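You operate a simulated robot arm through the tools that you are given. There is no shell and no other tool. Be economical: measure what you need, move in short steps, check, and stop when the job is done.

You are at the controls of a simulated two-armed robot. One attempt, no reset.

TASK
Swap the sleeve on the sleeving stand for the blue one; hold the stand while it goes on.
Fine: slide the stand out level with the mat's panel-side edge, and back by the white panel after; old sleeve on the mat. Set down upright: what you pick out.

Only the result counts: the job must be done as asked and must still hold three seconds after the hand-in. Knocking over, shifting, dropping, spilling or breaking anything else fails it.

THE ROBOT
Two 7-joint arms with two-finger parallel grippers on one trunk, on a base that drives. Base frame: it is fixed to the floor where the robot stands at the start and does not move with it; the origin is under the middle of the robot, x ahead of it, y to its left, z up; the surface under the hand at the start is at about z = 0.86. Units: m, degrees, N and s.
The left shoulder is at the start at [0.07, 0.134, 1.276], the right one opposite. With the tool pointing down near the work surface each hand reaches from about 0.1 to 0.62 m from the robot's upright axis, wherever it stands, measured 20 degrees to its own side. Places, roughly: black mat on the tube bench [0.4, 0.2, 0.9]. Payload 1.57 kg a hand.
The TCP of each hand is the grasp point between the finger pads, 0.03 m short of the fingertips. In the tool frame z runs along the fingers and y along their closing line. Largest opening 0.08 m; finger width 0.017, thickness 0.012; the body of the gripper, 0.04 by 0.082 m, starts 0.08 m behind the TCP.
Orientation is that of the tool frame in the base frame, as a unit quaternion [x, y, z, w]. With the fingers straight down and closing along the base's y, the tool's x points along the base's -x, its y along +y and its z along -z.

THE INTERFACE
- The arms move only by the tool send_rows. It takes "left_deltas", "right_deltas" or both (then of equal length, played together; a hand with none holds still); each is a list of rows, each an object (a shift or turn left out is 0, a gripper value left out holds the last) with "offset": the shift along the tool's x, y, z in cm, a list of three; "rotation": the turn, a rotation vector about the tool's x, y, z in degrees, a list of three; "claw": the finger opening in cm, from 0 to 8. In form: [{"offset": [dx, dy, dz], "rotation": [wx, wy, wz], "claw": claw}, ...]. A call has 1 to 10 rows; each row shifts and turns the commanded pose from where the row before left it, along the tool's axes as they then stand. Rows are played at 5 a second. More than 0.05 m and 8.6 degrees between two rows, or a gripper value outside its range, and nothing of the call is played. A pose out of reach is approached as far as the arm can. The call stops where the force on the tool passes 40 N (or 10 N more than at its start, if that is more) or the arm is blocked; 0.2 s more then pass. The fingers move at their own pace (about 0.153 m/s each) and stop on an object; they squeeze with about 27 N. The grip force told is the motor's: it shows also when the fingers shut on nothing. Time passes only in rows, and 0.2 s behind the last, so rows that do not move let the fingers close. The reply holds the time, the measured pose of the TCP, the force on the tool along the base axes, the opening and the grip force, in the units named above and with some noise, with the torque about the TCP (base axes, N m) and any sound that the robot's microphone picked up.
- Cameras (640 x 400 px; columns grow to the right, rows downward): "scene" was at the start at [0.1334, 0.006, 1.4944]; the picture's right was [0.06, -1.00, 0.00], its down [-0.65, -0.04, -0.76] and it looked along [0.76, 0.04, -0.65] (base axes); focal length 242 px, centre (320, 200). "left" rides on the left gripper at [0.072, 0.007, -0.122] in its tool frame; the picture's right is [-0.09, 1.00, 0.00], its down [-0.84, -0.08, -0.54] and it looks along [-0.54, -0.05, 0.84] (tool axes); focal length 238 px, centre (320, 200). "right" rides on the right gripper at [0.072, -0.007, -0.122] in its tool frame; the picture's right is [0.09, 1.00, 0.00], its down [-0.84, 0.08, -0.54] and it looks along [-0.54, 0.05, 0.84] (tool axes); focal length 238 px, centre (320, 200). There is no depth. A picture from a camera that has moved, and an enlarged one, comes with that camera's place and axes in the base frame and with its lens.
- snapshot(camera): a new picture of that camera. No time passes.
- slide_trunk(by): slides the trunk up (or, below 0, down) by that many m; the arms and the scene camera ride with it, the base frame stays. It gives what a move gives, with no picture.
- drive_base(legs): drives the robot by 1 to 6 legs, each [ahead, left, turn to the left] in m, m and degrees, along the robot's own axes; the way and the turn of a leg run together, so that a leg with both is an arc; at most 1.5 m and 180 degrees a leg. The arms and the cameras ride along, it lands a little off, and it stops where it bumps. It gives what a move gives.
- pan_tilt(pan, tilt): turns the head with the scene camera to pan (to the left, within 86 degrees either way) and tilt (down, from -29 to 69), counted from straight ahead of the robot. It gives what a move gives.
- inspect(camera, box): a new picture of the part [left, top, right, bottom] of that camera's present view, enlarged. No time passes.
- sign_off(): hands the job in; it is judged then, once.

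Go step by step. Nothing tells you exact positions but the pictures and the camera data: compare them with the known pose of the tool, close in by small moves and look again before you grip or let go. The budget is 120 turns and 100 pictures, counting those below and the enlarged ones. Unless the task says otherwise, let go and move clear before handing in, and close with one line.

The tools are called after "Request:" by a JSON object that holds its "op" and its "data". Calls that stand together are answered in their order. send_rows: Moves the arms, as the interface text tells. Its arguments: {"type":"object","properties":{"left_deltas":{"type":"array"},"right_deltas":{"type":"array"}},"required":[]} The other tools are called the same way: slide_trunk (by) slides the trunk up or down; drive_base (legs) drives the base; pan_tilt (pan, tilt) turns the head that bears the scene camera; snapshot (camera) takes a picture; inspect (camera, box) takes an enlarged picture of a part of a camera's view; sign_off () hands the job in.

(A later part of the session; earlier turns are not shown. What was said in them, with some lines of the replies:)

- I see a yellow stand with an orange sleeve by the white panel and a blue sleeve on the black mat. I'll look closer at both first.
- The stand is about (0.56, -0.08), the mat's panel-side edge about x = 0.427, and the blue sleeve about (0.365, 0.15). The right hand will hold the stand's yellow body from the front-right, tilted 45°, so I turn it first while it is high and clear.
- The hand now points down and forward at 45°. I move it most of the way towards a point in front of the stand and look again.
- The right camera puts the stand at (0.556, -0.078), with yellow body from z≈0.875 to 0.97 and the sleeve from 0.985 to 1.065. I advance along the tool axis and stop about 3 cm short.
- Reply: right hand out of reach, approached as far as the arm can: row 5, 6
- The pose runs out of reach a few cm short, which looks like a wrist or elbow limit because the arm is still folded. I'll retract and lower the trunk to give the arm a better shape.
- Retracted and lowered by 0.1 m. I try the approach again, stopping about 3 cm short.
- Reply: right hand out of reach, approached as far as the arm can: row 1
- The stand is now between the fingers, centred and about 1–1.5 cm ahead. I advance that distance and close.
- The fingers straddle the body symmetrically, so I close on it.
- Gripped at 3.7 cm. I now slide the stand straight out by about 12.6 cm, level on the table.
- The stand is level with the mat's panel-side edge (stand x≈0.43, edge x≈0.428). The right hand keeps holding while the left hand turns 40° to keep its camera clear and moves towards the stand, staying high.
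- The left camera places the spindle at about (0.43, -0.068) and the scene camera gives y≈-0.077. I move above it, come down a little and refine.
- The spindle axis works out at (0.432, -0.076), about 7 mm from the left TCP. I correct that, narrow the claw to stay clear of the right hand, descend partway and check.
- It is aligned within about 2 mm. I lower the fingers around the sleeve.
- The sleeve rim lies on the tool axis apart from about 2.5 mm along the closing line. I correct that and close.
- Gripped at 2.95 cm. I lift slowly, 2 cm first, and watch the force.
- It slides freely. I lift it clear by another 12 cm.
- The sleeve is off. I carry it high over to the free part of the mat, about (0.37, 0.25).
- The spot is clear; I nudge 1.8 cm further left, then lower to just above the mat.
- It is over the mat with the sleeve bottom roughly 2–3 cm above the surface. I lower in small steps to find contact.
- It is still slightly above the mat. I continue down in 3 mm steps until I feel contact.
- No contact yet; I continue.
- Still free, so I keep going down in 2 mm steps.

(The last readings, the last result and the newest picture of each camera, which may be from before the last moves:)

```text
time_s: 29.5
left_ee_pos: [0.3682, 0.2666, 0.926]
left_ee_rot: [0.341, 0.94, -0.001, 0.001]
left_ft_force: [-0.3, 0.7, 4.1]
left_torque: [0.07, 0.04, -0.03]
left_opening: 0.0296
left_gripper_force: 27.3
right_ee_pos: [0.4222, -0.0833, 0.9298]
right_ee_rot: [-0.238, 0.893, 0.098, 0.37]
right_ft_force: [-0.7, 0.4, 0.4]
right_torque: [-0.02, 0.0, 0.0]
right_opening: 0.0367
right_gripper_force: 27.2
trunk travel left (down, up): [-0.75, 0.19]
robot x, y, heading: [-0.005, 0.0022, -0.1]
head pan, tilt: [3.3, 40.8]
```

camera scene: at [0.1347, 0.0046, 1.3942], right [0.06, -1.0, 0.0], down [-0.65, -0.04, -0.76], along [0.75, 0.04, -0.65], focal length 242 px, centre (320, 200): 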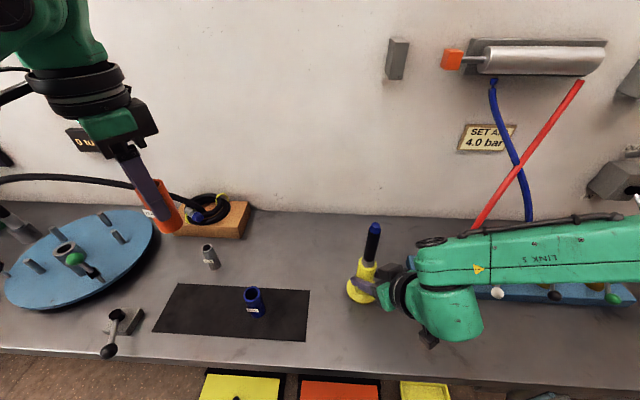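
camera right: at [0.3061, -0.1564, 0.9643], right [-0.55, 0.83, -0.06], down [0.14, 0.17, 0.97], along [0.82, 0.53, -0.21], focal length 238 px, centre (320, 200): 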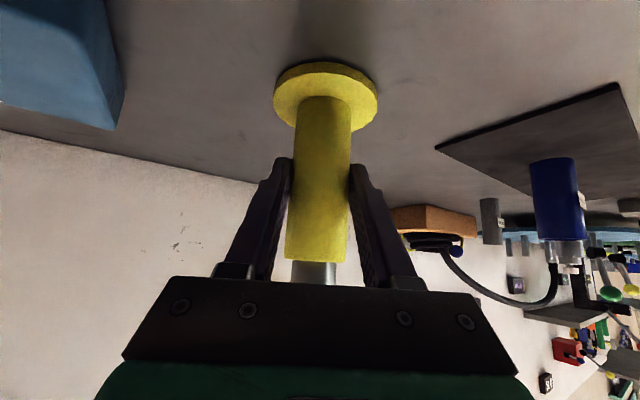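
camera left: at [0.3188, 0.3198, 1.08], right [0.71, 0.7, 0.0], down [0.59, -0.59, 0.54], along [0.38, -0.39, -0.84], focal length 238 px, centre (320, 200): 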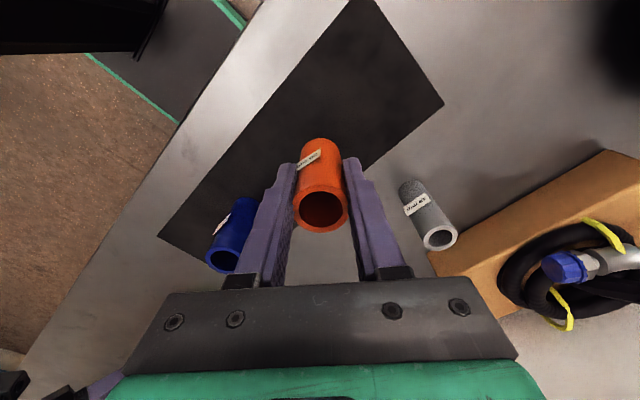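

Contact: 4 N upward at TCP z 0.926. I open gently and rise.

Request:
{"op": "send_rows", "data": {"left_deltas": [{"claw": 3.4}, {"claw": 5.5}, {"claw": 5.5}, {"offset": [0, 0, -2]}, {"offset": [0, 0, -3]}, {"offset": [0, 0, -4]}, {"offset": [0, 0, -4]}, {"offset": [0, 0, 0]}]}}

Request:
{"op": "snapshot", "data": {"camera": "left"}}

Request:
{"op": "inspect", "data": {"camera": "scene", "box": [120, 200, 320, 350]}}

```text
time_s: 31.3
left_ee_pos: [0.3705, 0.2656, 1.0516]
left_ee_rot: [0.342, 0.94, -0.001, -0.001]
left_ft_force: [-0.6, 0.2, -0.2]
left_torque: [0.0, -0.03, 0.01]
left_opening: 0.0551
left_gripper_force: 0.1
right_ee_pos: [0.4226, -0.0827, 0.931]
right_ee_rot: [-0.239, 0.892, 0.099, 0.37]
right_ft_force: [-0.1, 0.4, -1.0]
right_torque: [-0.01, 0.01, 0.01]
right_opening: 0.0366
right_gripper_force: 26.9
trunk travel left (down, up): [-0.75, 0.19]
robot x, y, heading: [-0.0005, 0.0008, -0.1]
head pan, tilt: [3.3, 40.8]
```

```text
63 pictures are left
camera left: at [0.3202, 0.3188, 1.1743], right [0.71, 0.7, 0.0], down [0.59, -0.59, 0.54], along [0.38, -0.39, -0.84], focal length 238 px, centre (320, 200)
```

left: 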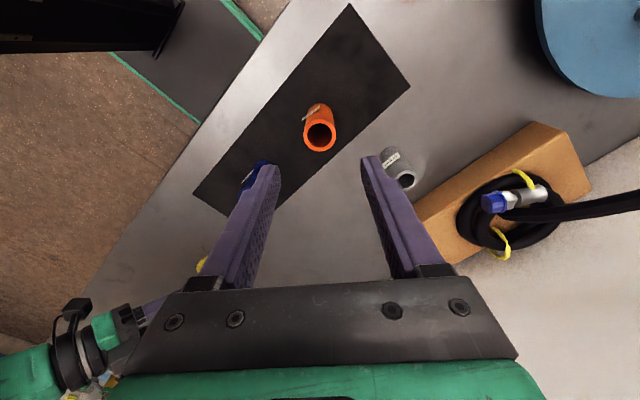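

```text
2.67 times, centred on (220, 275) of scene
camera zoom: at [0.1338, 0.0058, 1.3943], right [0.06, -1.0, 0.0], down [-0.65, -0.04, -0.76], along [0.76, 0.04, -0.65], focal length 644 px, centre (587, 0)
```

zoom: 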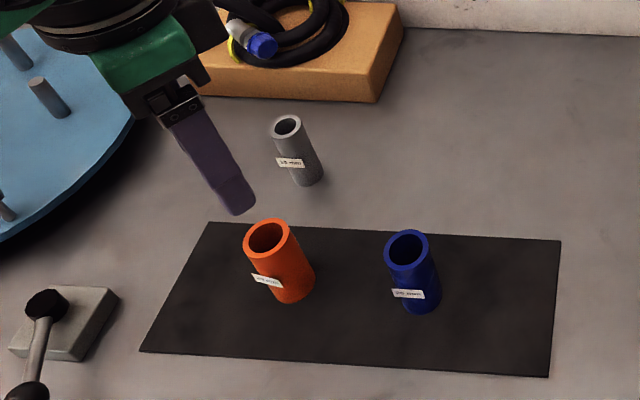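

The old sleeve stands upright on the mat. The blue sleeve is at about (0.368, 0.159); I move above it.

Request:
{"op": "send_rows", "data": {"left_deltas": [{"offset": [-2.2, -2.78, 0]}, {"offset": [-2.2, -2.78, 0]}, {"offset": [-2.2, -2.78, 0]}, {"offset": [0, 0, 1.5]}, {"offset": [0, 0, 0]}]}}

Request:
{"op": "snapshot", "data": {"camera": "left"}}

```text
time_s: 32.5
left_ee_pos: [0.3656, 0.1609, 1.0398]
left_ee_rot: [0.341, 0.94, -0.001, -0.001]
left_ft_force: [-0.1, -0.3, -0.1]
left_torque: [-0.02, 0.0, 0.0]
left_opening: 0.0549
left_gripper_force: 0.2
right_ee_pos: [0.4216, -0.0831, 0.9305]
right_ee_rot: [-0.238, 0.893, 0.099, 0.37]
right_ft_force: [0.0, -0.2, -0.1]
right_torque: [-0.05, 0.04, 0.0]
right_opening: 0.037
right_gripper_force: 27.6
trunk travel left (down, up): [-0.75, 0.19]
robot x, y, heading: [0.0002, -0.0008, 0.3]
head pan, tilt: [3.3, 40.8]
```

```text
61 pictures are left
camera left: at [0.3156, 0.2142, 1.1621], right [0.71, 0.71, 0.0], down [0.59, -0.59, 0.54], along [0.38, -0.39, -0.84], focal length 238 px, centre (320, 200)
```

left: 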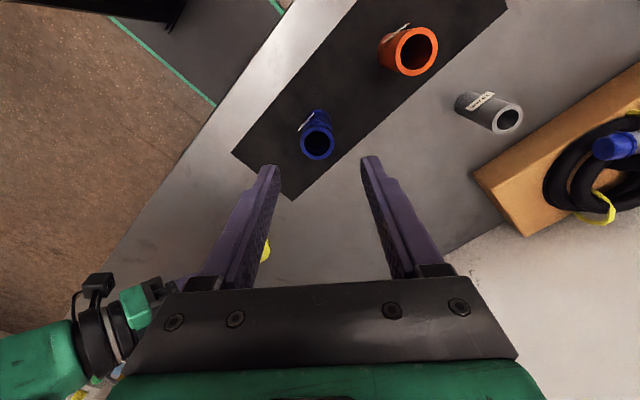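

The blue rim is about 3 mm off in tool x. I correct that and lower around it.

Request:
{"op": "send_rows", "data": {"left_deltas": [{"offset": [-0.25, -0.1, 0]}, {"offset": [0, 0, 3]}, {"offset": [0, 0, 3]}, {"offset": [0, 0, 2.5]}, {"offset": [0, 0, 0]}]}}

Request:
{"op": "snapshot", "data": {"camera": "left"}}

```text
time_s: 33.7
left_ee_pos: [0.3666, 0.1586, 0.954]
left_ee_rot: [0.342, 0.94, -0.002, -0.001]
left_ft_force: [-0.1, 0.4, -0.4]
left_torque: [-0.04, 0.0, 0.01]
left_opening: 0.0549
left_gripper_force: 0.0
right_ee_pos: [0.4228, -0.0823, 0.9311]
right_ee_rot: [-0.238, 0.893, 0.098, 0.37]
right_ft_force: [0.2, 0.0, -0.2]
right_torque: [0.01, 0.01, 0.01]
right_opening: 0.0367
right_gripper_force: 26.8
trunk travel left (down, up): [-0.75, 0.19]
robot x, y, heading: [-0.0015, -0.0026, 0.0]
head pan, tilt: [3.3, 40.8]
```

```text
60 pictures are left
camera left: at [0.3167, 0.2105, 1.0755], right [0.71, 0.7, 0.0], down [0.59, -0.59, 0.54], along [0.38, -0.39, -0.84], focal length 238 px, centre (320, 200)
```

left: 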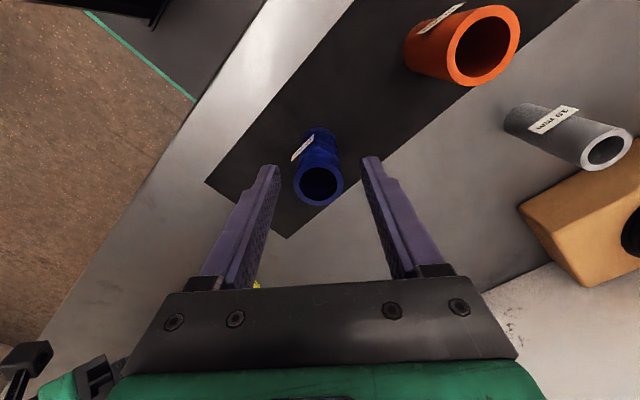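

Centred. I go down another 2.7 cm and grip.

Request:
{"op": "send_rows", "data": {"left_deltas": [{"offset": [0, -0.1, 1.5]}, {"offset": [0, 0, 1.2]}, {"offset": [0, 0, 0]}, {"claw": 4}, {"claw": 2}, {"claw": 2}, {"claw": 2}]}}

Request:
{"op": "snapshot", "data": {"camera": "left"}}

```text
time_s: 35.3
left_ee_pos: [0.3649, 0.1578, 0.926]
left_ee_rot: [0.341, 0.94, -0.002, 0.0]
left_ft_force: [0.0, 0.4, -0.7]
left_torque: [0.0, 0.02, -0.05]
left_opening: 0.0297
left_gripper_force: 26.5
right_ee_pos: [0.4226, -0.0824, 0.9302]
right_ee_rot: [-0.24, 0.892, 0.1, 0.369]
right_ft_force: [0.1, -0.2, 0.2]
right_torque: [0.01, 0.02, 0.0]
right_opening: 0.0368
right_gripper_force: 27.2
trunk travel left (down, up): [-0.75, 0.19]
robot x, y, heading: [0.0037, -0.0049, -0.0]
head pan, tilt: [3.3, 40.8]
```

```text
59 pictures are left
camera left: at [0.3154, 0.2104, 1.0486], right [0.71, 0.71, 0.0], down [0.59, -0.59, 0.54], along [0.38, -0.39, -0.84], focal length 238 px, centre (320, 200)
```

left: 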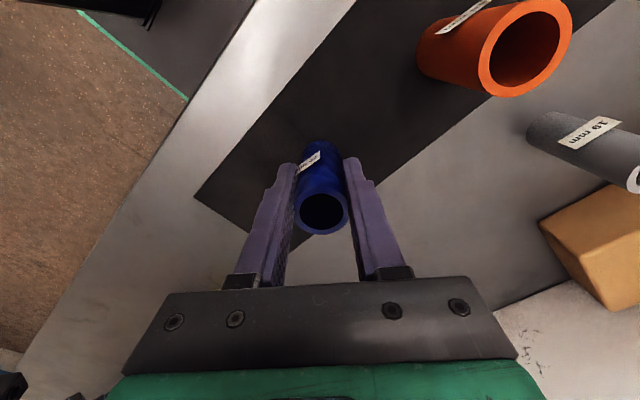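

Blue sleeve gripped at 2.97 cm. I lift it high, then check before crossing to the stand.

Request:
{"op": "send_rows", "data": {"left_deltas": [{"offset": [0, 0, -1]}, {"offset": [0, 0, -3.4]}, {"offset": [0, 0, -4.4]}, {"offset": [0, 0, -4.4]}, {"offset": [0, 0, -4.4]}, {"offset": [0, 0, -4.4]}, {"offset": [0, 0, -4.4]}, {"offset": [0, 0, 0]}]}}

Request:
{"op": "send_rows", "data": {"left_deltas": [{"offset": [-3.32, -2.26, 0]}, {"offset": [-3.32, -2.26, 0]}, {"offset": [-3.32, -2.26, 0]}, {"offset": [-3.32, -2.26, 0]}, {"offset": [-3.32, -2.26, 0]}, {"offset": [-3.32, -2.26, 0]}, {"offset": [0, 0, 0]}]}}

Request:
{"op": "snapshot", "data": {"camera": "left"}}

Request:
{"op": "inspect", "data": {"camera": "scene", "box": [290, 130, 450, 310]}}

```text
time_s: 37.1
left_ee_pos: [0.3689, 0.16, 1.192]
left_ee_rot: [0.341, 0.94, -0.003, -0.001]
left_ft_force: [0.4, 0.3, -0.3]
left_torque: [-0.02, 0.03, -0.02]
left_opening: 0.0296
left_gripper_force: 26.7
right_ee_pos: [0.423, -0.0822, 0.9302]
right_ee_rot: [-0.238, 0.892, 0.099, 0.37]
right_ft_force: [-0.7, -0.5, -0.4]
right_torque: [-0.03, 0.03, 0.0]
right_opening: 0.0369
right_gripper_force: 26.9
trunk travel left (down, up): [-0.75, 0.19]
robot x, y, heading: [-0.0005, -0.001, 0.2]
head pan, tilt: [3.3, 40.8]
```

```text
time_s: 38.7
left_ee_pos: [0.4318, -0.0762, 1.1929]
left_ee_rot: [0.341, 0.94, -0.002, 0.0]
left_ft_force: [0.3, 0.3, -0.3]
left_torque: [-0.02, 0.02, -0.01]
left_opening: 0.0294
left_gripper_force: 27.0
right_ee_pos: [0.4222, -0.0818, 0.9291]
right_ee_rot: [-0.238, 0.893, 0.099, 0.369]
right_ft_force: [0.3, 0.8, -1.0]
right_torque: [-0.03, 0.04, -0.02]
right_opening: 0.0368
right_gripper_force: 27.0
trunk travel left (down, up): [-0.75, 0.19]
robot x, y, heading: [-0.0006, -0.0017, -0.2]
head pan, tilt: [3.3, 40.8]
```

```text
58 pictures are left
camera left: at [0.3813, -0.0229, 1.3151], right [0.71, 0.71, 0.0], down [0.59, -0.59, 0.54], along [0.38, -0.39, -0.84], focal length 238 px, centre (320, 200)
```

left: 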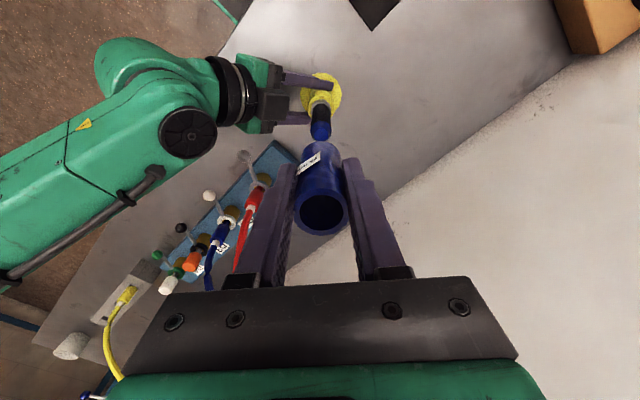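

```text
2.22 times, centred on (370, 220) of scene
camera zoom: at [0.134, 0.0067, 1.3943], right [0.06, -1.0, 0.0], down [-0.65, -0.04, -0.76], along [0.75, 0.04, -0.65], focal length 537 px, centre (209, 156)
```

zoom: 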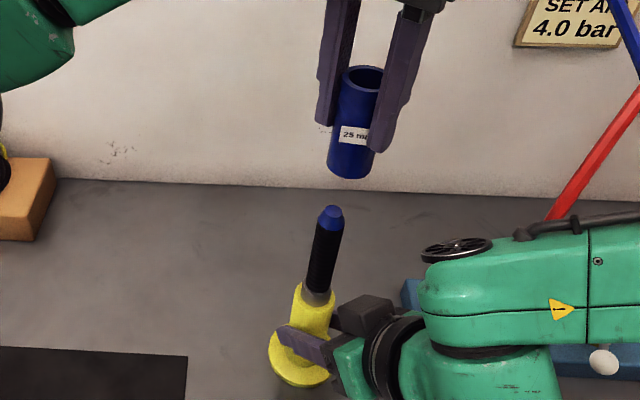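

The sleeve is over the spindle. I zoom in to verify the alignment with the tip before lowering.

Request:
{"op": "inspect", "data": {"camera": "left", "box": [260, 60, 380, 240]}}

```text
2.22 times, centred on (320, 150) of left
camera zoom: at [0.3813, -0.0229, 1.3151], right [0.71, 0.71, 0.0], down [0.59, -0.59, 0.54], along [0.38, -0.39, -0.84], focal length 530 px, centre (320, 311)
```

zoom: 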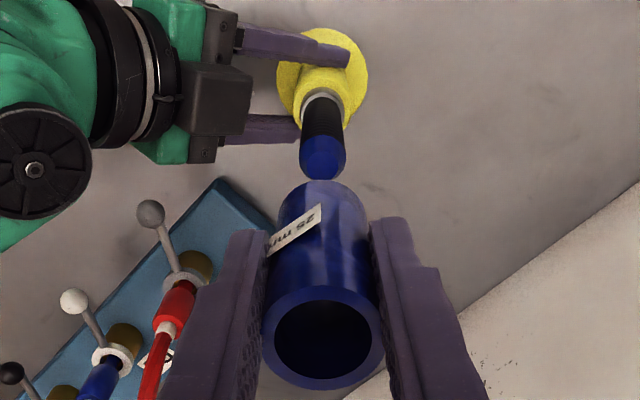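

The alignment is within about 2 mm. I lower slowly onto the cone.

Request:
{"op": "send_rows", "data": {"left_deltas": [{"offset": [0, 0, 2]}, {"offset": [0, 0, 1]}, {"offset": [0, 0, 0.7]}, {"offset": [0, 0, 0.7]}, {"offset": [0, 0, 0.7]}, {"offset": [0, 0, 0]}]}}

Request:
{"op": "inspect", "data": {"camera": "left", "box": [260, 60, 380, 240]}}

Request:
{"op": "inspect", "data": {"camera": "scene", "box": [300, 150, 440, 300]}}

```text
time_s: 40.1
left_ee_pos: [0.4322, -0.0748, 1.1424]
left_ee_rot: [0.341, 0.94, -0.002, 0.0]
left_ft_force: [-5.3, 0.7, 3.8]
left_torque: [0.07, 0.33, 0.0]
left_opening: 0.0297
left_gripper_force: 26.8
right_ee_pos: [0.4226, -0.0832, 0.9294]
right_ee_rot: [-0.238, 0.893, 0.098, 0.369]
right_ft_force: [5.6, -1.3, -3.4]
right_torque: [0.08, 0.72, -0.06]
right_opening: 0.0369
right_gripper_force: 27.0
trunk travel left (down, up): [-0.75, 0.19]
robot x, y, heading: [0.0027, 0.0022, -0.0]
head pan, tilt: [3.3, 40.8]
```

```text
2.22 times, centred on (320, 150) of left
camera zoom: at [0.3818, -0.022, 1.2643], right [0.71, 0.7, 0.0], down [0.59, -0.6, 0.54], along [0.38, -0.39, -0.84], focal length 530 px, centre (320, 311)
```

zoom: 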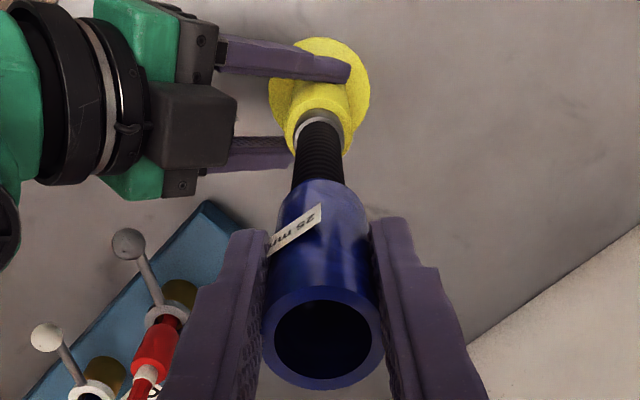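

```text
2.67 times, centred on (370, 225) of scene
camera zoom: at [0.1339, 0.0053, 1.3943], right [0.06, -1.0, 0.0], down [-0.65, -0.04, -0.76], along [0.76, 0.04, -0.65], focal length 644 px, centre (187, 133)
```

zoom: 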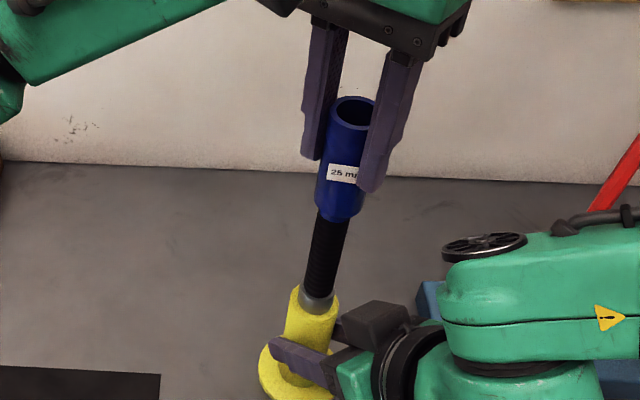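

The cone touches and pushes the sleeve towards -x with about 5 N. I shift the sleeve 2–3 mm in -x to relieve that.

Request:
{"op": "send_rows", "data": {"left_deltas": [{"offset": [0.15, -0.13, 0]}, {"offset": [0.04, -0.03, 0]}, {"offset": [0, 0, 0]}]}}

```text
time_s: 40.9
left_ee_pos: [0.4291, -0.0742, 1.1416]
left_ee_rot: [0.341, 0.94, -0.002, -0.001]
left_ft_force: [0.4, -0.9, -1.1]
left_torque: [-0.02, 0.01, -0.02]
left_opening: 0.0295
left_gripper_force: 27.0
right_ee_pos: [0.4217, -0.0822, 0.9306]
right_ee_rot: [-0.238, 0.893, 0.099, 0.37]
right_ft_force: [0.6, 0.2, -0.1]
right_torque: [-0.02, 0.01, 0.02]
right_opening: 0.0369
right_gripper_force: 26.9
trunk travel left (down, up): [-0.75, 0.19]
robot x, y, heading: [0.0039, -0.0054, 0.1]
head pan, tilt: [3.3, 40.8]
```

Force relieved. I lower further in small steps.

Request:
{"op": "send_rows", "data": {"left_deltas": [{"offset": [0, 0, 0.4]}, {"offset": [0, 0, 0.4]}, {"offset": [0, 0, 0.4]}, {"offset": [0, 0, 0.4]}, {"offset": [0, 0, 0]}]}}

```text
time_s: 42.1
left_ee_pos: [0.4289, -0.0726, 1.1245]
left_ee_rot: [0.341, 0.94, -0.002, 0.0]
left_ft_force: [-3.4, 1.2, -0.1]
left_torque: [0.04, 0.18, -0.03]
left_opening: 0.029
left_gripper_force: 27.1
right_ee_pos: [0.4224, -0.0834, 0.9307]
right_ee_rot: [-0.238, 0.893, 0.099, 0.37]
right_ft_force: [3.1, -0.2, -0.6]
right_torque: [0.06, 0.43, -0.02]
right_opening: 0.0369
right_gripper_force: 27.2
trunk travel left (down, up): [-0.75, 0.19]
robot x, y, heading: [0.0014, -0.0026, 0.1]
head pan, tilt: [3.3, 40.8]
```

Still pushed slightly to -x (3 N), so I shift 1.5 mm more and continue down.

Request:
{"op": "send_rows", "data": {"left_deltas": [{"offset": [0.12, -0.1, 0]}, {"offset": [0, 0, 0.5]}, {"offset": [0, 0, 0.5]}, {"offset": [0, 0, 0.5]}, {"offset": [0, 0, 0.5]}, {"offset": [0, 0, 0]}]}}

Request:
{"op": "inspect", "data": {"camera": "scene", "box": [300, 150, 440, 300]}}

```text
time_s: 43.5
left_ee_pos: [0.4276, -0.0739, 1.1045]
left_ee_rot: [0.341, 0.94, -0.001, 0.0]
left_ft_force: [-0.4, 0.4, -0.3]
left_torque: [0.06, 0.03, 0.02]
left_opening: 0.0296
left_gripper_force: 26.6
right_ee_pos: [0.4218, -0.0833, 0.9301]
right_ee_rot: [-0.238, 0.892, 0.099, 0.37]
right_ft_force: [1.5, -1.4, 0.4]
right_torque: [0.07, 0.08, 0.05]
right_opening: 0.0371
right_gripper_force: 26.8
trunk travel left (down, up): [-0.75, 0.19]
robot x, y, heading: [0.0025, 0.0008, -0.4]
head pan, tilt: [3.3, 40.8]
```

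```text
2.67 times, centred on (370, 225) of scene
camera zoom: at [0.134, 0.0055, 1.3943], right [0.06, -1.0, 0.0], down [-0.65, -0.04, -0.76], along [0.75, 0.04, -0.65], focal length 644 px, centre (187, 133)
```

zoom: 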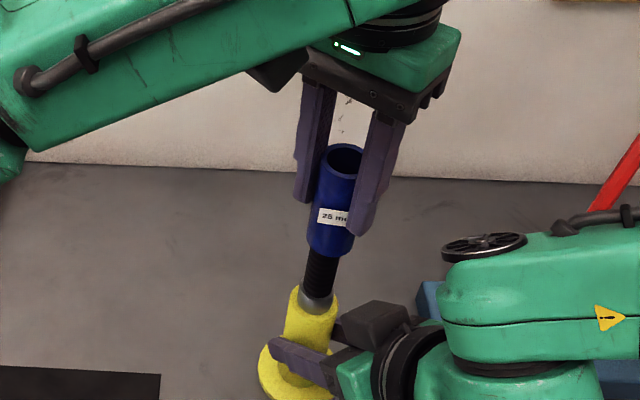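

It slides on freely. I lower another 4.5 cm.

Request:
{"op": "send_rows", "data": {"left_deltas": [{"offset": [0, 0, 0.6]}, {"offset": [0, 0, 0.6]}, {"offset": [0, 0, 0.6]}, {"offset": [0, 0, 0.6]}, {"offset": [0, 0, 0.6]}, {"offset": [0, 0, 0.6]}, {"offset": [0, 0, 0.6]}, {"offset": [0, 0, 0.3]}, {"offset": [0, 0, 0]}]}}

Request:
{"op": "inspect", "data": {"camera": "scene", "box": [300, 150, 440, 300]}}

```text
time_s: 45.5
left_ee_pos: [0.4292, -0.074, 1.0604]
left_ee_rot: [0.342, 0.94, -0.002, 0.0]
left_ft_force: [-2.0, 6.3, 0.5]
left_torque: [0.37, 0.12, 0.06]
left_opening: 0.0294
left_gripper_force: 26.6
right_ee_pos: [0.4222, -0.0825, 0.9297]
right_ee_rot: [-0.238, 0.892, 0.099, 0.37]
right_ft_force: [2.0, -5.6, -0.6]
right_torque: [0.38, 0.1, -0.09]
right_opening: 0.0372
right_gripper_force: 26.9
trunk travel left (down, up): [-0.75, 0.19]
robot x, y, heading: [0.0039, -0.0002, 0.1]
head pan, tilt: [3.3, 40.8]
```

```text
2.67 times, centred on (370, 225) of scene
camera zoom: at [0.1339, 0.0054, 1.3943], right [0.06, -1.0, 0.0], down [-0.65, -0.04, -0.76], along [0.75, 0.04, -0.65], focal length 644 px, centre (187, 133)
```

zoom: 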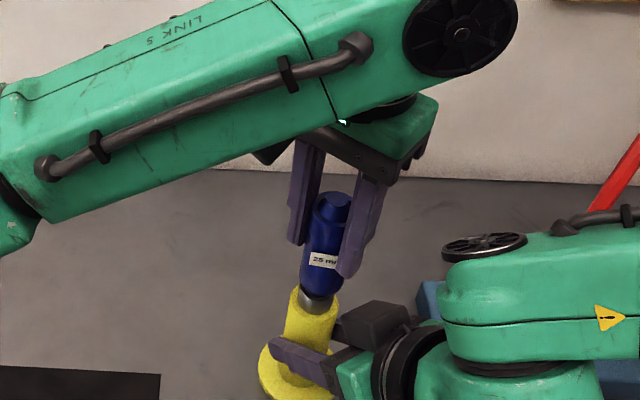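

There is a small side force in +y (6 N), so I yield about 1 mm that way and finish lowering to the seat.

Request:
{"op": "send_rows", "data": {"left_deltas": [{"offset": [0.12, 0.08, 0]}, {"offset": [0, 0, 0.4]}, {"offset": [0, 0, 0.3]}, {"offset": [0, 0, 0.2]}, {"offset": [0, 0, 0.2]}, {"offset": [0, 0, 0]}]}}

Request:
{"op": "inspect", "data": {"camera": "scene", "box": [300, 150, 440, 300]}}

```text
time_s: 46.9
left_ee_pos: [0.4283, -0.0718, 1.0507]
left_ee_rot: [0.342, 0.94, -0.001, 0.0]
left_ft_force: [-0.3, -0.8, -0.1]
left_torque: [-0.02, 0.02, 0.0]
left_opening: 0.0293
left_gripper_force: 27.1
right_ee_pos: [0.4224, -0.083, 0.9305]
right_ee_rot: [-0.238, 0.893, 0.098, 0.37]
right_ft_force: [0.4, -0.3, -0.5]
right_torque: [0.04, 0.01, 0.03]
right_opening: 0.0366
right_gripper_force: 26.7
trunk travel left (down, up): [-0.75, 0.19]
robot x, y, heading: [0.0023, 0.0031, -0.2]
head pan, tilt: [3.3, 40.8]
```

```text
2.67 times, centred on (370, 225) of scene
camera zoom: at [0.134, 0.0054, 1.3943], right [0.06, -1.0, 0.0], down [-0.65, -0.04, -0.76], along [0.75, 0.04, -0.65], focal length 644 px, centre (187, 133)
```

zoom: 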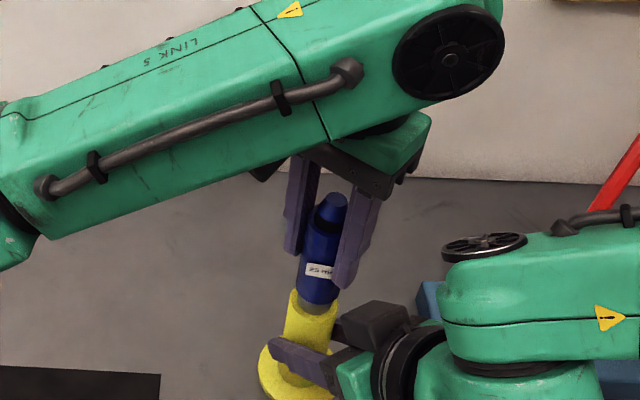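

No seating contact yet; I continue in 2 mm steps.

Request:
{"op": "send_rows", "data": {"left_deltas": [{"offset": [0, 0, 0.2]}, {"offset": [0, 0, 0.2]}, {"offset": [0, 0, 0.1]}, {"offset": [0, 0, 0]}]}}

```text
time_s: 47.9
left_ee_pos: [0.4276, -0.0728, 1.0456]
left_ee_rot: [0.342, 0.94, -0.001, 0.0]
left_ft_force: [1.0, 5.0, 22.3]
left_torque: [0.11, -0.28, 0.02]
left_opening: 0.03
left_gripper_force: 27.3
right_ee_pos: [0.4217, -0.0836, 0.9294]
right_ee_rot: [-0.238, 0.893, 0.099, 0.369]
right_ft_force: [0.8, -5.5, -10.4]
right_torque: [0.25, -0.26, -0.05]
right_opening: 0.037
right_gripper_force: 26.8
trunk travel left (down, up): [-0.75, 0.19]
robot x, y, heading: [0.0003, -0.002, 0.2]
head pan, tilt: [3.3, 40.8]
```

Firm seating contact (22 N) at the expected height. I release, rise clear, and look.

Request:
{"op": "send_rows", "data": {"left_deltas": [{"offset": [0, 0, -0.1]}, {"claw": 3.6}, {"claw": 5.5}, {"claw": 5.5}, {"offset": [0, 0, -3]}, {"offset": [0, 0, -4]}, {"offset": [0, 0, -4]}, {"offset": [0, 0, -3]}, {"offset": [0, 0, 0]}]}}

Request:
{"op": "snapshot", "data": {"camera": "left"}}

Request:
{"op": "inspect", "data": {"camera": "scene", "box": [300, 150, 440, 300]}}

```text
time_s: 49.9
left_ee_pos: [0.4274, -0.0745, 1.1845]
left_ee_rot: [0.341, 0.94, -0.002, 0.0]
left_ft_force: [-1.1, -0.4, -0.3]
left_torque: [-0.01, -0.02, -0.02]
left_opening: 0.055
left_gripper_force: 0.1
right_ee_pos: [0.4217, -0.0831, 0.9294]
right_ee_rot: [-0.238, 0.893, 0.099, 0.37]
right_ft_force: [-0.2, -0.3, 0.8]
right_torque: [-0.05, 0.1, -0.02]
right_opening: 0.0368
right_gripper_force: 27.2
trunk travel left (down, up): [-0.75, 0.19]
robot x, y, heading: [0.0014, 0.0023, 0.1]
head pan, tilt: [3.3, 40.8]
```

```text
50 pictures are left
camera left: at [0.3761, -0.0211, 1.3083], right [0.71, 0.7, 0.0], down [0.59, -0.59, 0.54], along [0.38, -0.39, -0.84], focal length 238 px, centre (320, 200)
```

left: 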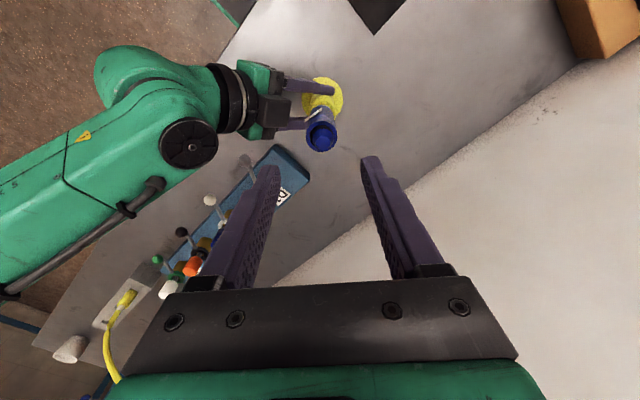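

```text
2.67 times, centred on (370, 225) of scene
camera zoom: at [0.1342, 0.0056, 1.3943], right [0.06, -1.0, 0.0], down [-0.65, -0.04, -0.76], along [0.75, 0.04, -0.65], focal length 644 px, centre (187, 133)
```

zoom: 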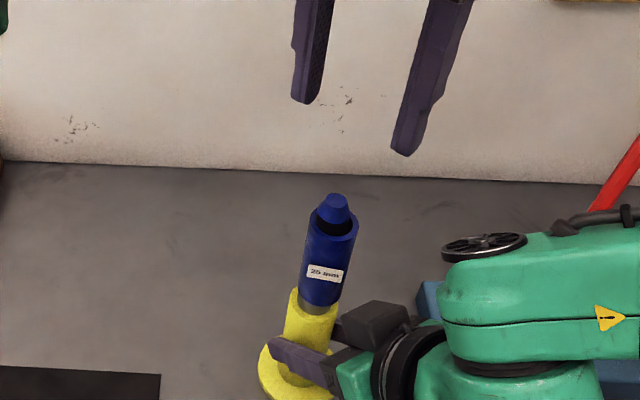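

The blue sleeve is seated and upright. The left hand withdraws to the left, then the right hand slides the stand back.

Request:
{"op": "send_rows", "data": {"left_deltas": [{"offset": [0, 0, -4]}, {"offset": [2.57, 3.07, 0]}, {"offset": [2.57, 3.07, 0]}, {"offset": [2.57, 3.07, 0]}, {"offset": [2.57, 3.07, 0]}, {"offset": [2.57, 3.07, 0]}, {"offset": [2.57, 3.07, 0]}, {"offset": [0, 0, 0]}]}}

Request:
{"op": "send_rows", "data": {"right_deltas": [{"offset": [-0.775, -0.632, 0.78]}, {"offset": [-0.775, -0.632, 0.78]}, {"offset": [-0.775, -0.632, 0.78]}, {"offset": [-0.775, -0.632, 0.78]}, {"offset": [-0.775, -0.632, 0.78]}, {"offset": [-0.775, -0.632, 0.78]}, {"offset": [-0.775, -0.632, 0.78]}, {"offset": [-0.775, -0.632, 0.78]}, {"offset": [-0.775, -0.632, 0.78]}, {"offset": [-0.775, -0.632, 0.78]}]}}

Request:
{"op": "snapshot", "data": {"camera": "scene"}}

Request:
{"op": "snapshot", "data": {"camera": "right"}}

```text
time_s: 51.7
left_ee_pos: [0.4303, 0.169, 1.2273]
left_ee_rot: [0.341, 0.94, -0.001, 0.0]
left_ft_force: [0.2, -0.1, 0.1]
left_torque: [0.04, 0.01, 0.0]
left_opening: 0.0548
left_gripper_force: 0.0
right_ee_pos: [0.4224, -0.0837, 0.9309]
right_ee_rot: [-0.239, 0.892, 0.1, 0.369]
right_ft_force: [-0.8, 1.3, 0.5]
right_torque: [0.04, 0.09, 0.01]
right_opening: 0.0369
right_gripper_force: 26.5
trunk travel left (down, up): [-0.75, 0.19]
robot x, y, heading: [-0.0009, 0.0023, -0.2]
head pan, tilt: [3.3, 40.8]
```

```text
time_s: 53.9
left_ee_pos: [0.427, 0.1695, 1.2285]
left_ee_rot: [0.342, 0.94, -0.001, 0.0]
left_ft_force: [0.2, -0.3, 0.2]
left_torque: [0.01, 0.03, 0.01]
left_opening: 0.0551
left_gripper_force: 0.1
right_ee_pos: [0.5473, -0.0822, 0.9298]
right_ee_rot: [-0.239, 0.892, 0.098, 0.371]
right_ft_force: [-3.5, -1.1, 7.7]
right_torque: [0.18, -0.17, 0.06]
right_opening: 0.0368
right_gripper_force: 26.8
trunk travel left (down, up): [-0.75, 0.19]
robot x, y, heading: [-0.0009, 0.0005, 0.3]
head pan, tilt: [3.3, 40.8]
```

```text
48 pictures are left
camera scene: at [0.131, 0.0055, 1.3947], right [0.06, -1.0, 0.0], down [-0.65, -0.04, -0.76], along [0.76, 0.04, -0.65], focal length 242 px, centre (320, 200)
```

scene: 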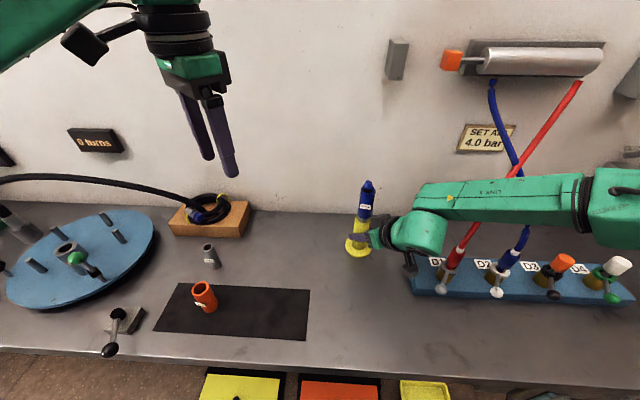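

```text
47 pictures are left
camera right: at [0.4327, -0.1559, 0.9643], right [-0.55, 0.83, -0.07], down [0.14, 0.17, 0.98], along [0.82, 0.53, -0.21], focal length 238 px, centre (320, 200)
```

right: 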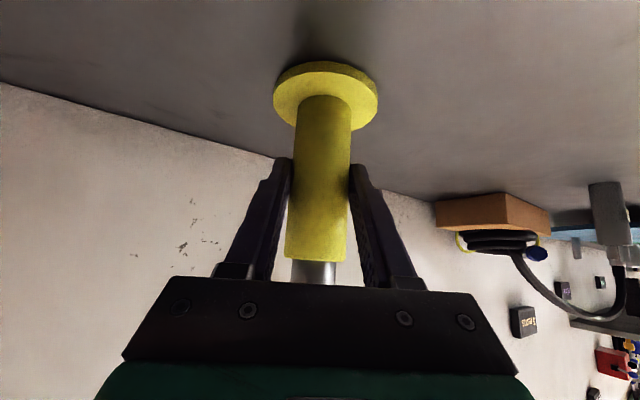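

The stand is back at x≈0.55, but there is a small residual force (7.7 N upward). I check whether the forearm touches the hoses before releasing.

Request:
{"op": "inspect", "data": {"camera": "scene", "box": [330, 160, 640, 320]}}

Request:
{"op": "send_rows", "data": {"right_deltas": [{"offset": [0, 0, 0]}]}}

```text
2.06 times, centred on (485, 240) of scene
camera zoom: at [0.131, 0.0055, 1.3947], right [0.06, -1.0, 0.0], down [-0.65, -0.04, -0.76], along [0.76, 0.04, -0.65], focal length 499 px, centre (-21, 117)
```

zoom: 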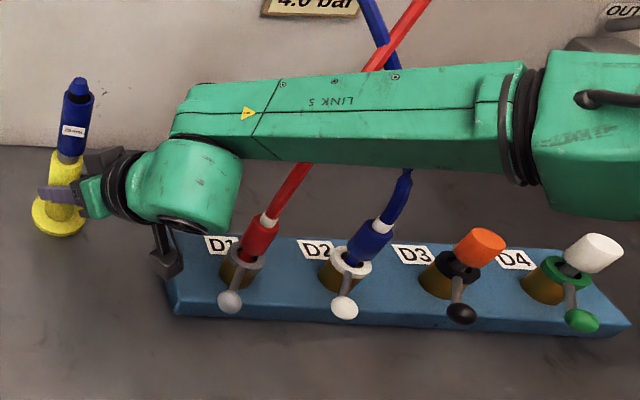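

```text
time_s: 54.3
left_ee_pos: [0.4266, 0.171, 1.2287]
left_ee_rot: [0.341, 0.94, 0.0, 0.001]
left_ft_force: [-0.6, 0.1, 1.4]
left_torque: [-0.03, 0.03, 0.02]
left_opening: 0.0546
left_gripper_force: 0.1
right_ee_pos: [0.5478, -0.082, 0.9294]
right_ee_rot: [-0.238, 0.892, 0.098, 0.371]
right_ft_force: [-2.4, -0.5, 7.5]
right_torque: [0.15, -0.12, 0.05]
right_opening: 0.0368
right_gripper_force: 27.0
trunk travel left (down, up): [-0.75, 0.19]
robot x, y, heading: [0.0017, -0.002, -0.0]
head pan, tilt: [3.3, 40.8]
```

The arm is clear of the hoses; the hand is just pressing the stand slightly into the table. I ease up 1 mm and check.

Request:
{"op": "send_rows", "data": {"right_deltas": [{"offset": [-0.07, 0, -0.07]}, {"offset": [0, 0, 0]}]}}

```text
time_s: 54.9
left_ee_pos: [0.4287, 0.1708, 1.2285]
left_ee_rot: [0.341, 0.94, -0.001, 0.001]
left_ft_force: [-0.4, 0.3, 0.2]
left_torque: [-0.01, 0.02, 0.06]
left_opening: 0.055
left_gripper_force: 0.0
right_ee_pos: [0.5499, -0.0833, 0.9295]
right_ee_rot: [-0.239, 0.892, 0.098, 0.37]
right_ft_force: [-0.9, 0.1, 1.1]
right_torque: [0.07, -0.06, 0.03]
right_opening: 0.0368
right_gripper_force: 27.1
trunk travel left (down, up): [-0.75, 0.19]
robot x, y, heading: [-0.0001, 0.0023, 0.1]
head pan, tilt: [3.3, 40.8]
```

The load is relieved. I open in stages and check that the stand is standing freely.

Request:
{"op": "send_rows", "data": {"right_deltas": [{"claw": 4}, {"claw": 5}, {"claw": 8}, {"claw": 8}, {"offset": [0, 0, 0]}]}}

Request:
{"op": "snapshot", "data": {"camera": "right"}}

```text
time_s: 56.1
left_ee_pos: [0.4289, 0.1706, 1.2277]
left_ee_rot: [0.34, 0.94, -0.001, 0.0]
left_ft_force: [1.0, -0.1, -0.5]
left_torque: [0.01, 0.05, -0.02]
left_opening: 0.0552
left_gripper_force: 0.1
right_ee_pos: [0.5508, -0.0825, 0.9303]
right_ee_rot: [-0.238, 0.893, 0.098, 0.369]
right_ft_force: [-0.4, -0.2, -0.8]
right_torque: [0.04, -0.02, -0.01]
right_opening: 0.0801
right_gripper_force: 0.1
trunk travel left (down, up): [-0.75, 0.19]
robot x, y, heading: [0.0024, 0.0021, -0.1]
head pan, tilt: [3.3, 40.8]
```

```text
45 pictures are left
camera right: at [0.4341, -0.1558, 0.9649], right [-0.55, 0.83, -0.07], down [0.14, 0.17, 0.98], along [0.82, 0.53, -0.21], focal length 238 px, centre (320, 200)
```

right: 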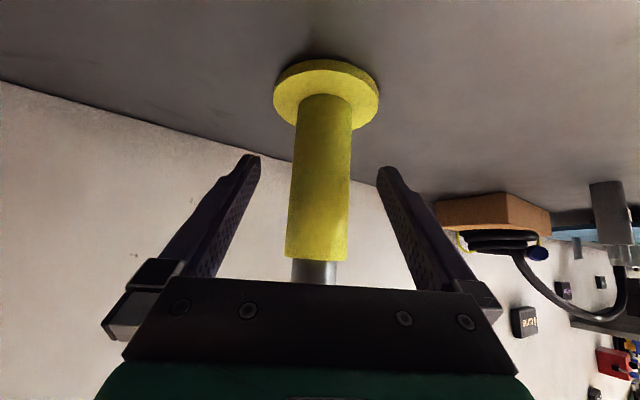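

The stand is free and upright. I retract along the tool axis.

Request:
{"op": "send_rows", "data": {"right_deltas": [{"offset": [0, 0, -2]}, {"offset": [0, 0, -3]}, {"offset": [0, 0, -4]}, {"offset": [0, 0, -4]}, {"offset": [0, 0, -4]}, {"offset": [0, 0, 0]}]}}

Request:
{"op": "snapshot", "data": {"camera": "scene"}}

Request:
{"op": "inspect", "data": {"camera": "scene", "box": [300, 150, 440, 300]}}

Request:
{"op": "inspect", "data": {"camera": "scene", "box": [120, 200, 320, 350]}}

```text
time_s: 57.5
left_ee_pos: [0.4299, 0.1707, 1.2268]
left_ee_rot: [0.342, 0.94, -0.002, -0.001]
left_ft_force: [-0.1, -0.1, 0.3]
left_torque: [-0.03, 0.03, 0.02]
left_opening: 0.0551
left_gripper_force: 0.0
right_ee_pos: [0.4476, -0.1379, 1.0504]
right_ee_rot: [-0.24, 0.893, 0.099, 0.369]
right_ft_force: [0.0, 0.4, 0.3]
right_torque: [0.01, 0.01, -0.01]
right_opening: 0.0798
right_gripper_force: 0.1
trunk travel left (down, up): [-0.75, 0.19]
robot x, y, heading: [-0.0001, 0.0001, 0.1]
head pan, tilt: [3.3, 40.8]
```

```text
44 pictures are left
camera scene: at [0.1346, 0.0067, 1.3942], right [0.06, -1.0, 0.0], down [-0.65, -0.04, -0.76], along [0.75, 0.04, -0.65], focal length 242 px, centre (320, 200)
```

scene: 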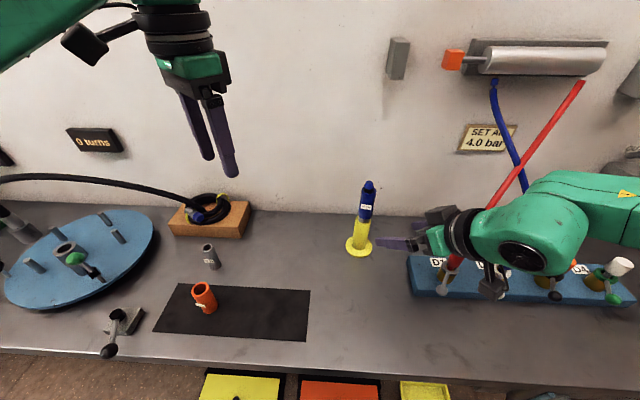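

```text
2.67 times, centred on (370, 225) of scene
camera zoom: at [0.1346, 0.0067, 1.3942], right [0.06, -1.0, 0.0], down [-0.65, -0.04, -0.76], along [0.75, 0.04, -0.65], focal length 644 px, centre (187, 133)
```

zoom: 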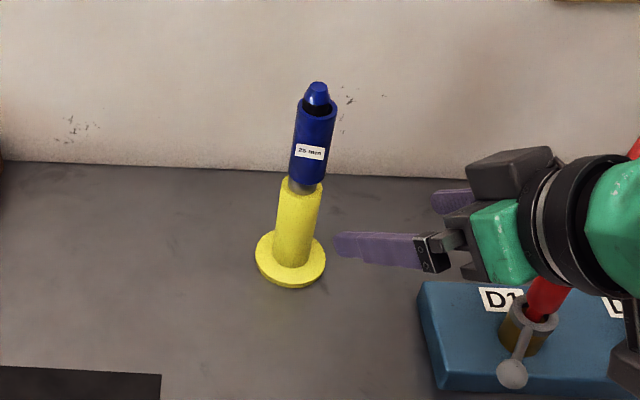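

```text
2.67 times, centred on (220, 275) of scene
camera zoom: at [0.1346, 0.0067, 1.3942], right [0.06, -1.0, 0.0], down [-0.65, -0.04, -0.76], along [0.75, 0.04, -0.65], focal length 644 px, centre (587, 0)
```

zoom: 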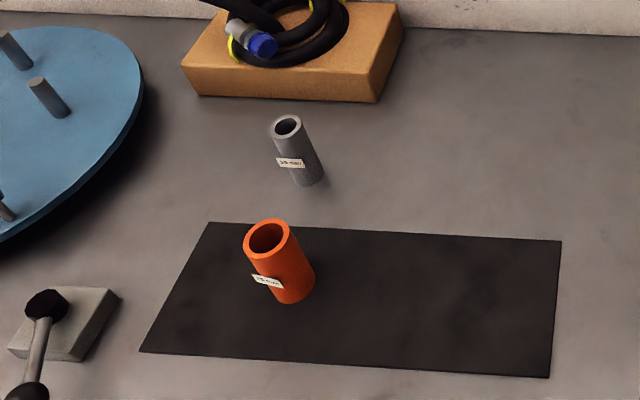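

The blue sleeve is seated on the stand, which is back at its original place by the panel. The orange sleeve stands upright on the mat, both hands are clear and nothing else moved, so I hand in.

Request:
{"op": "sign_off", "data": {}}

```text
The job is handed in.
```

The blue sleeve is on the stand, which the right hand held while it went on. The stand is back by the white panel, and the old orange sleeve stands upright on the mat. I've handed the job in.
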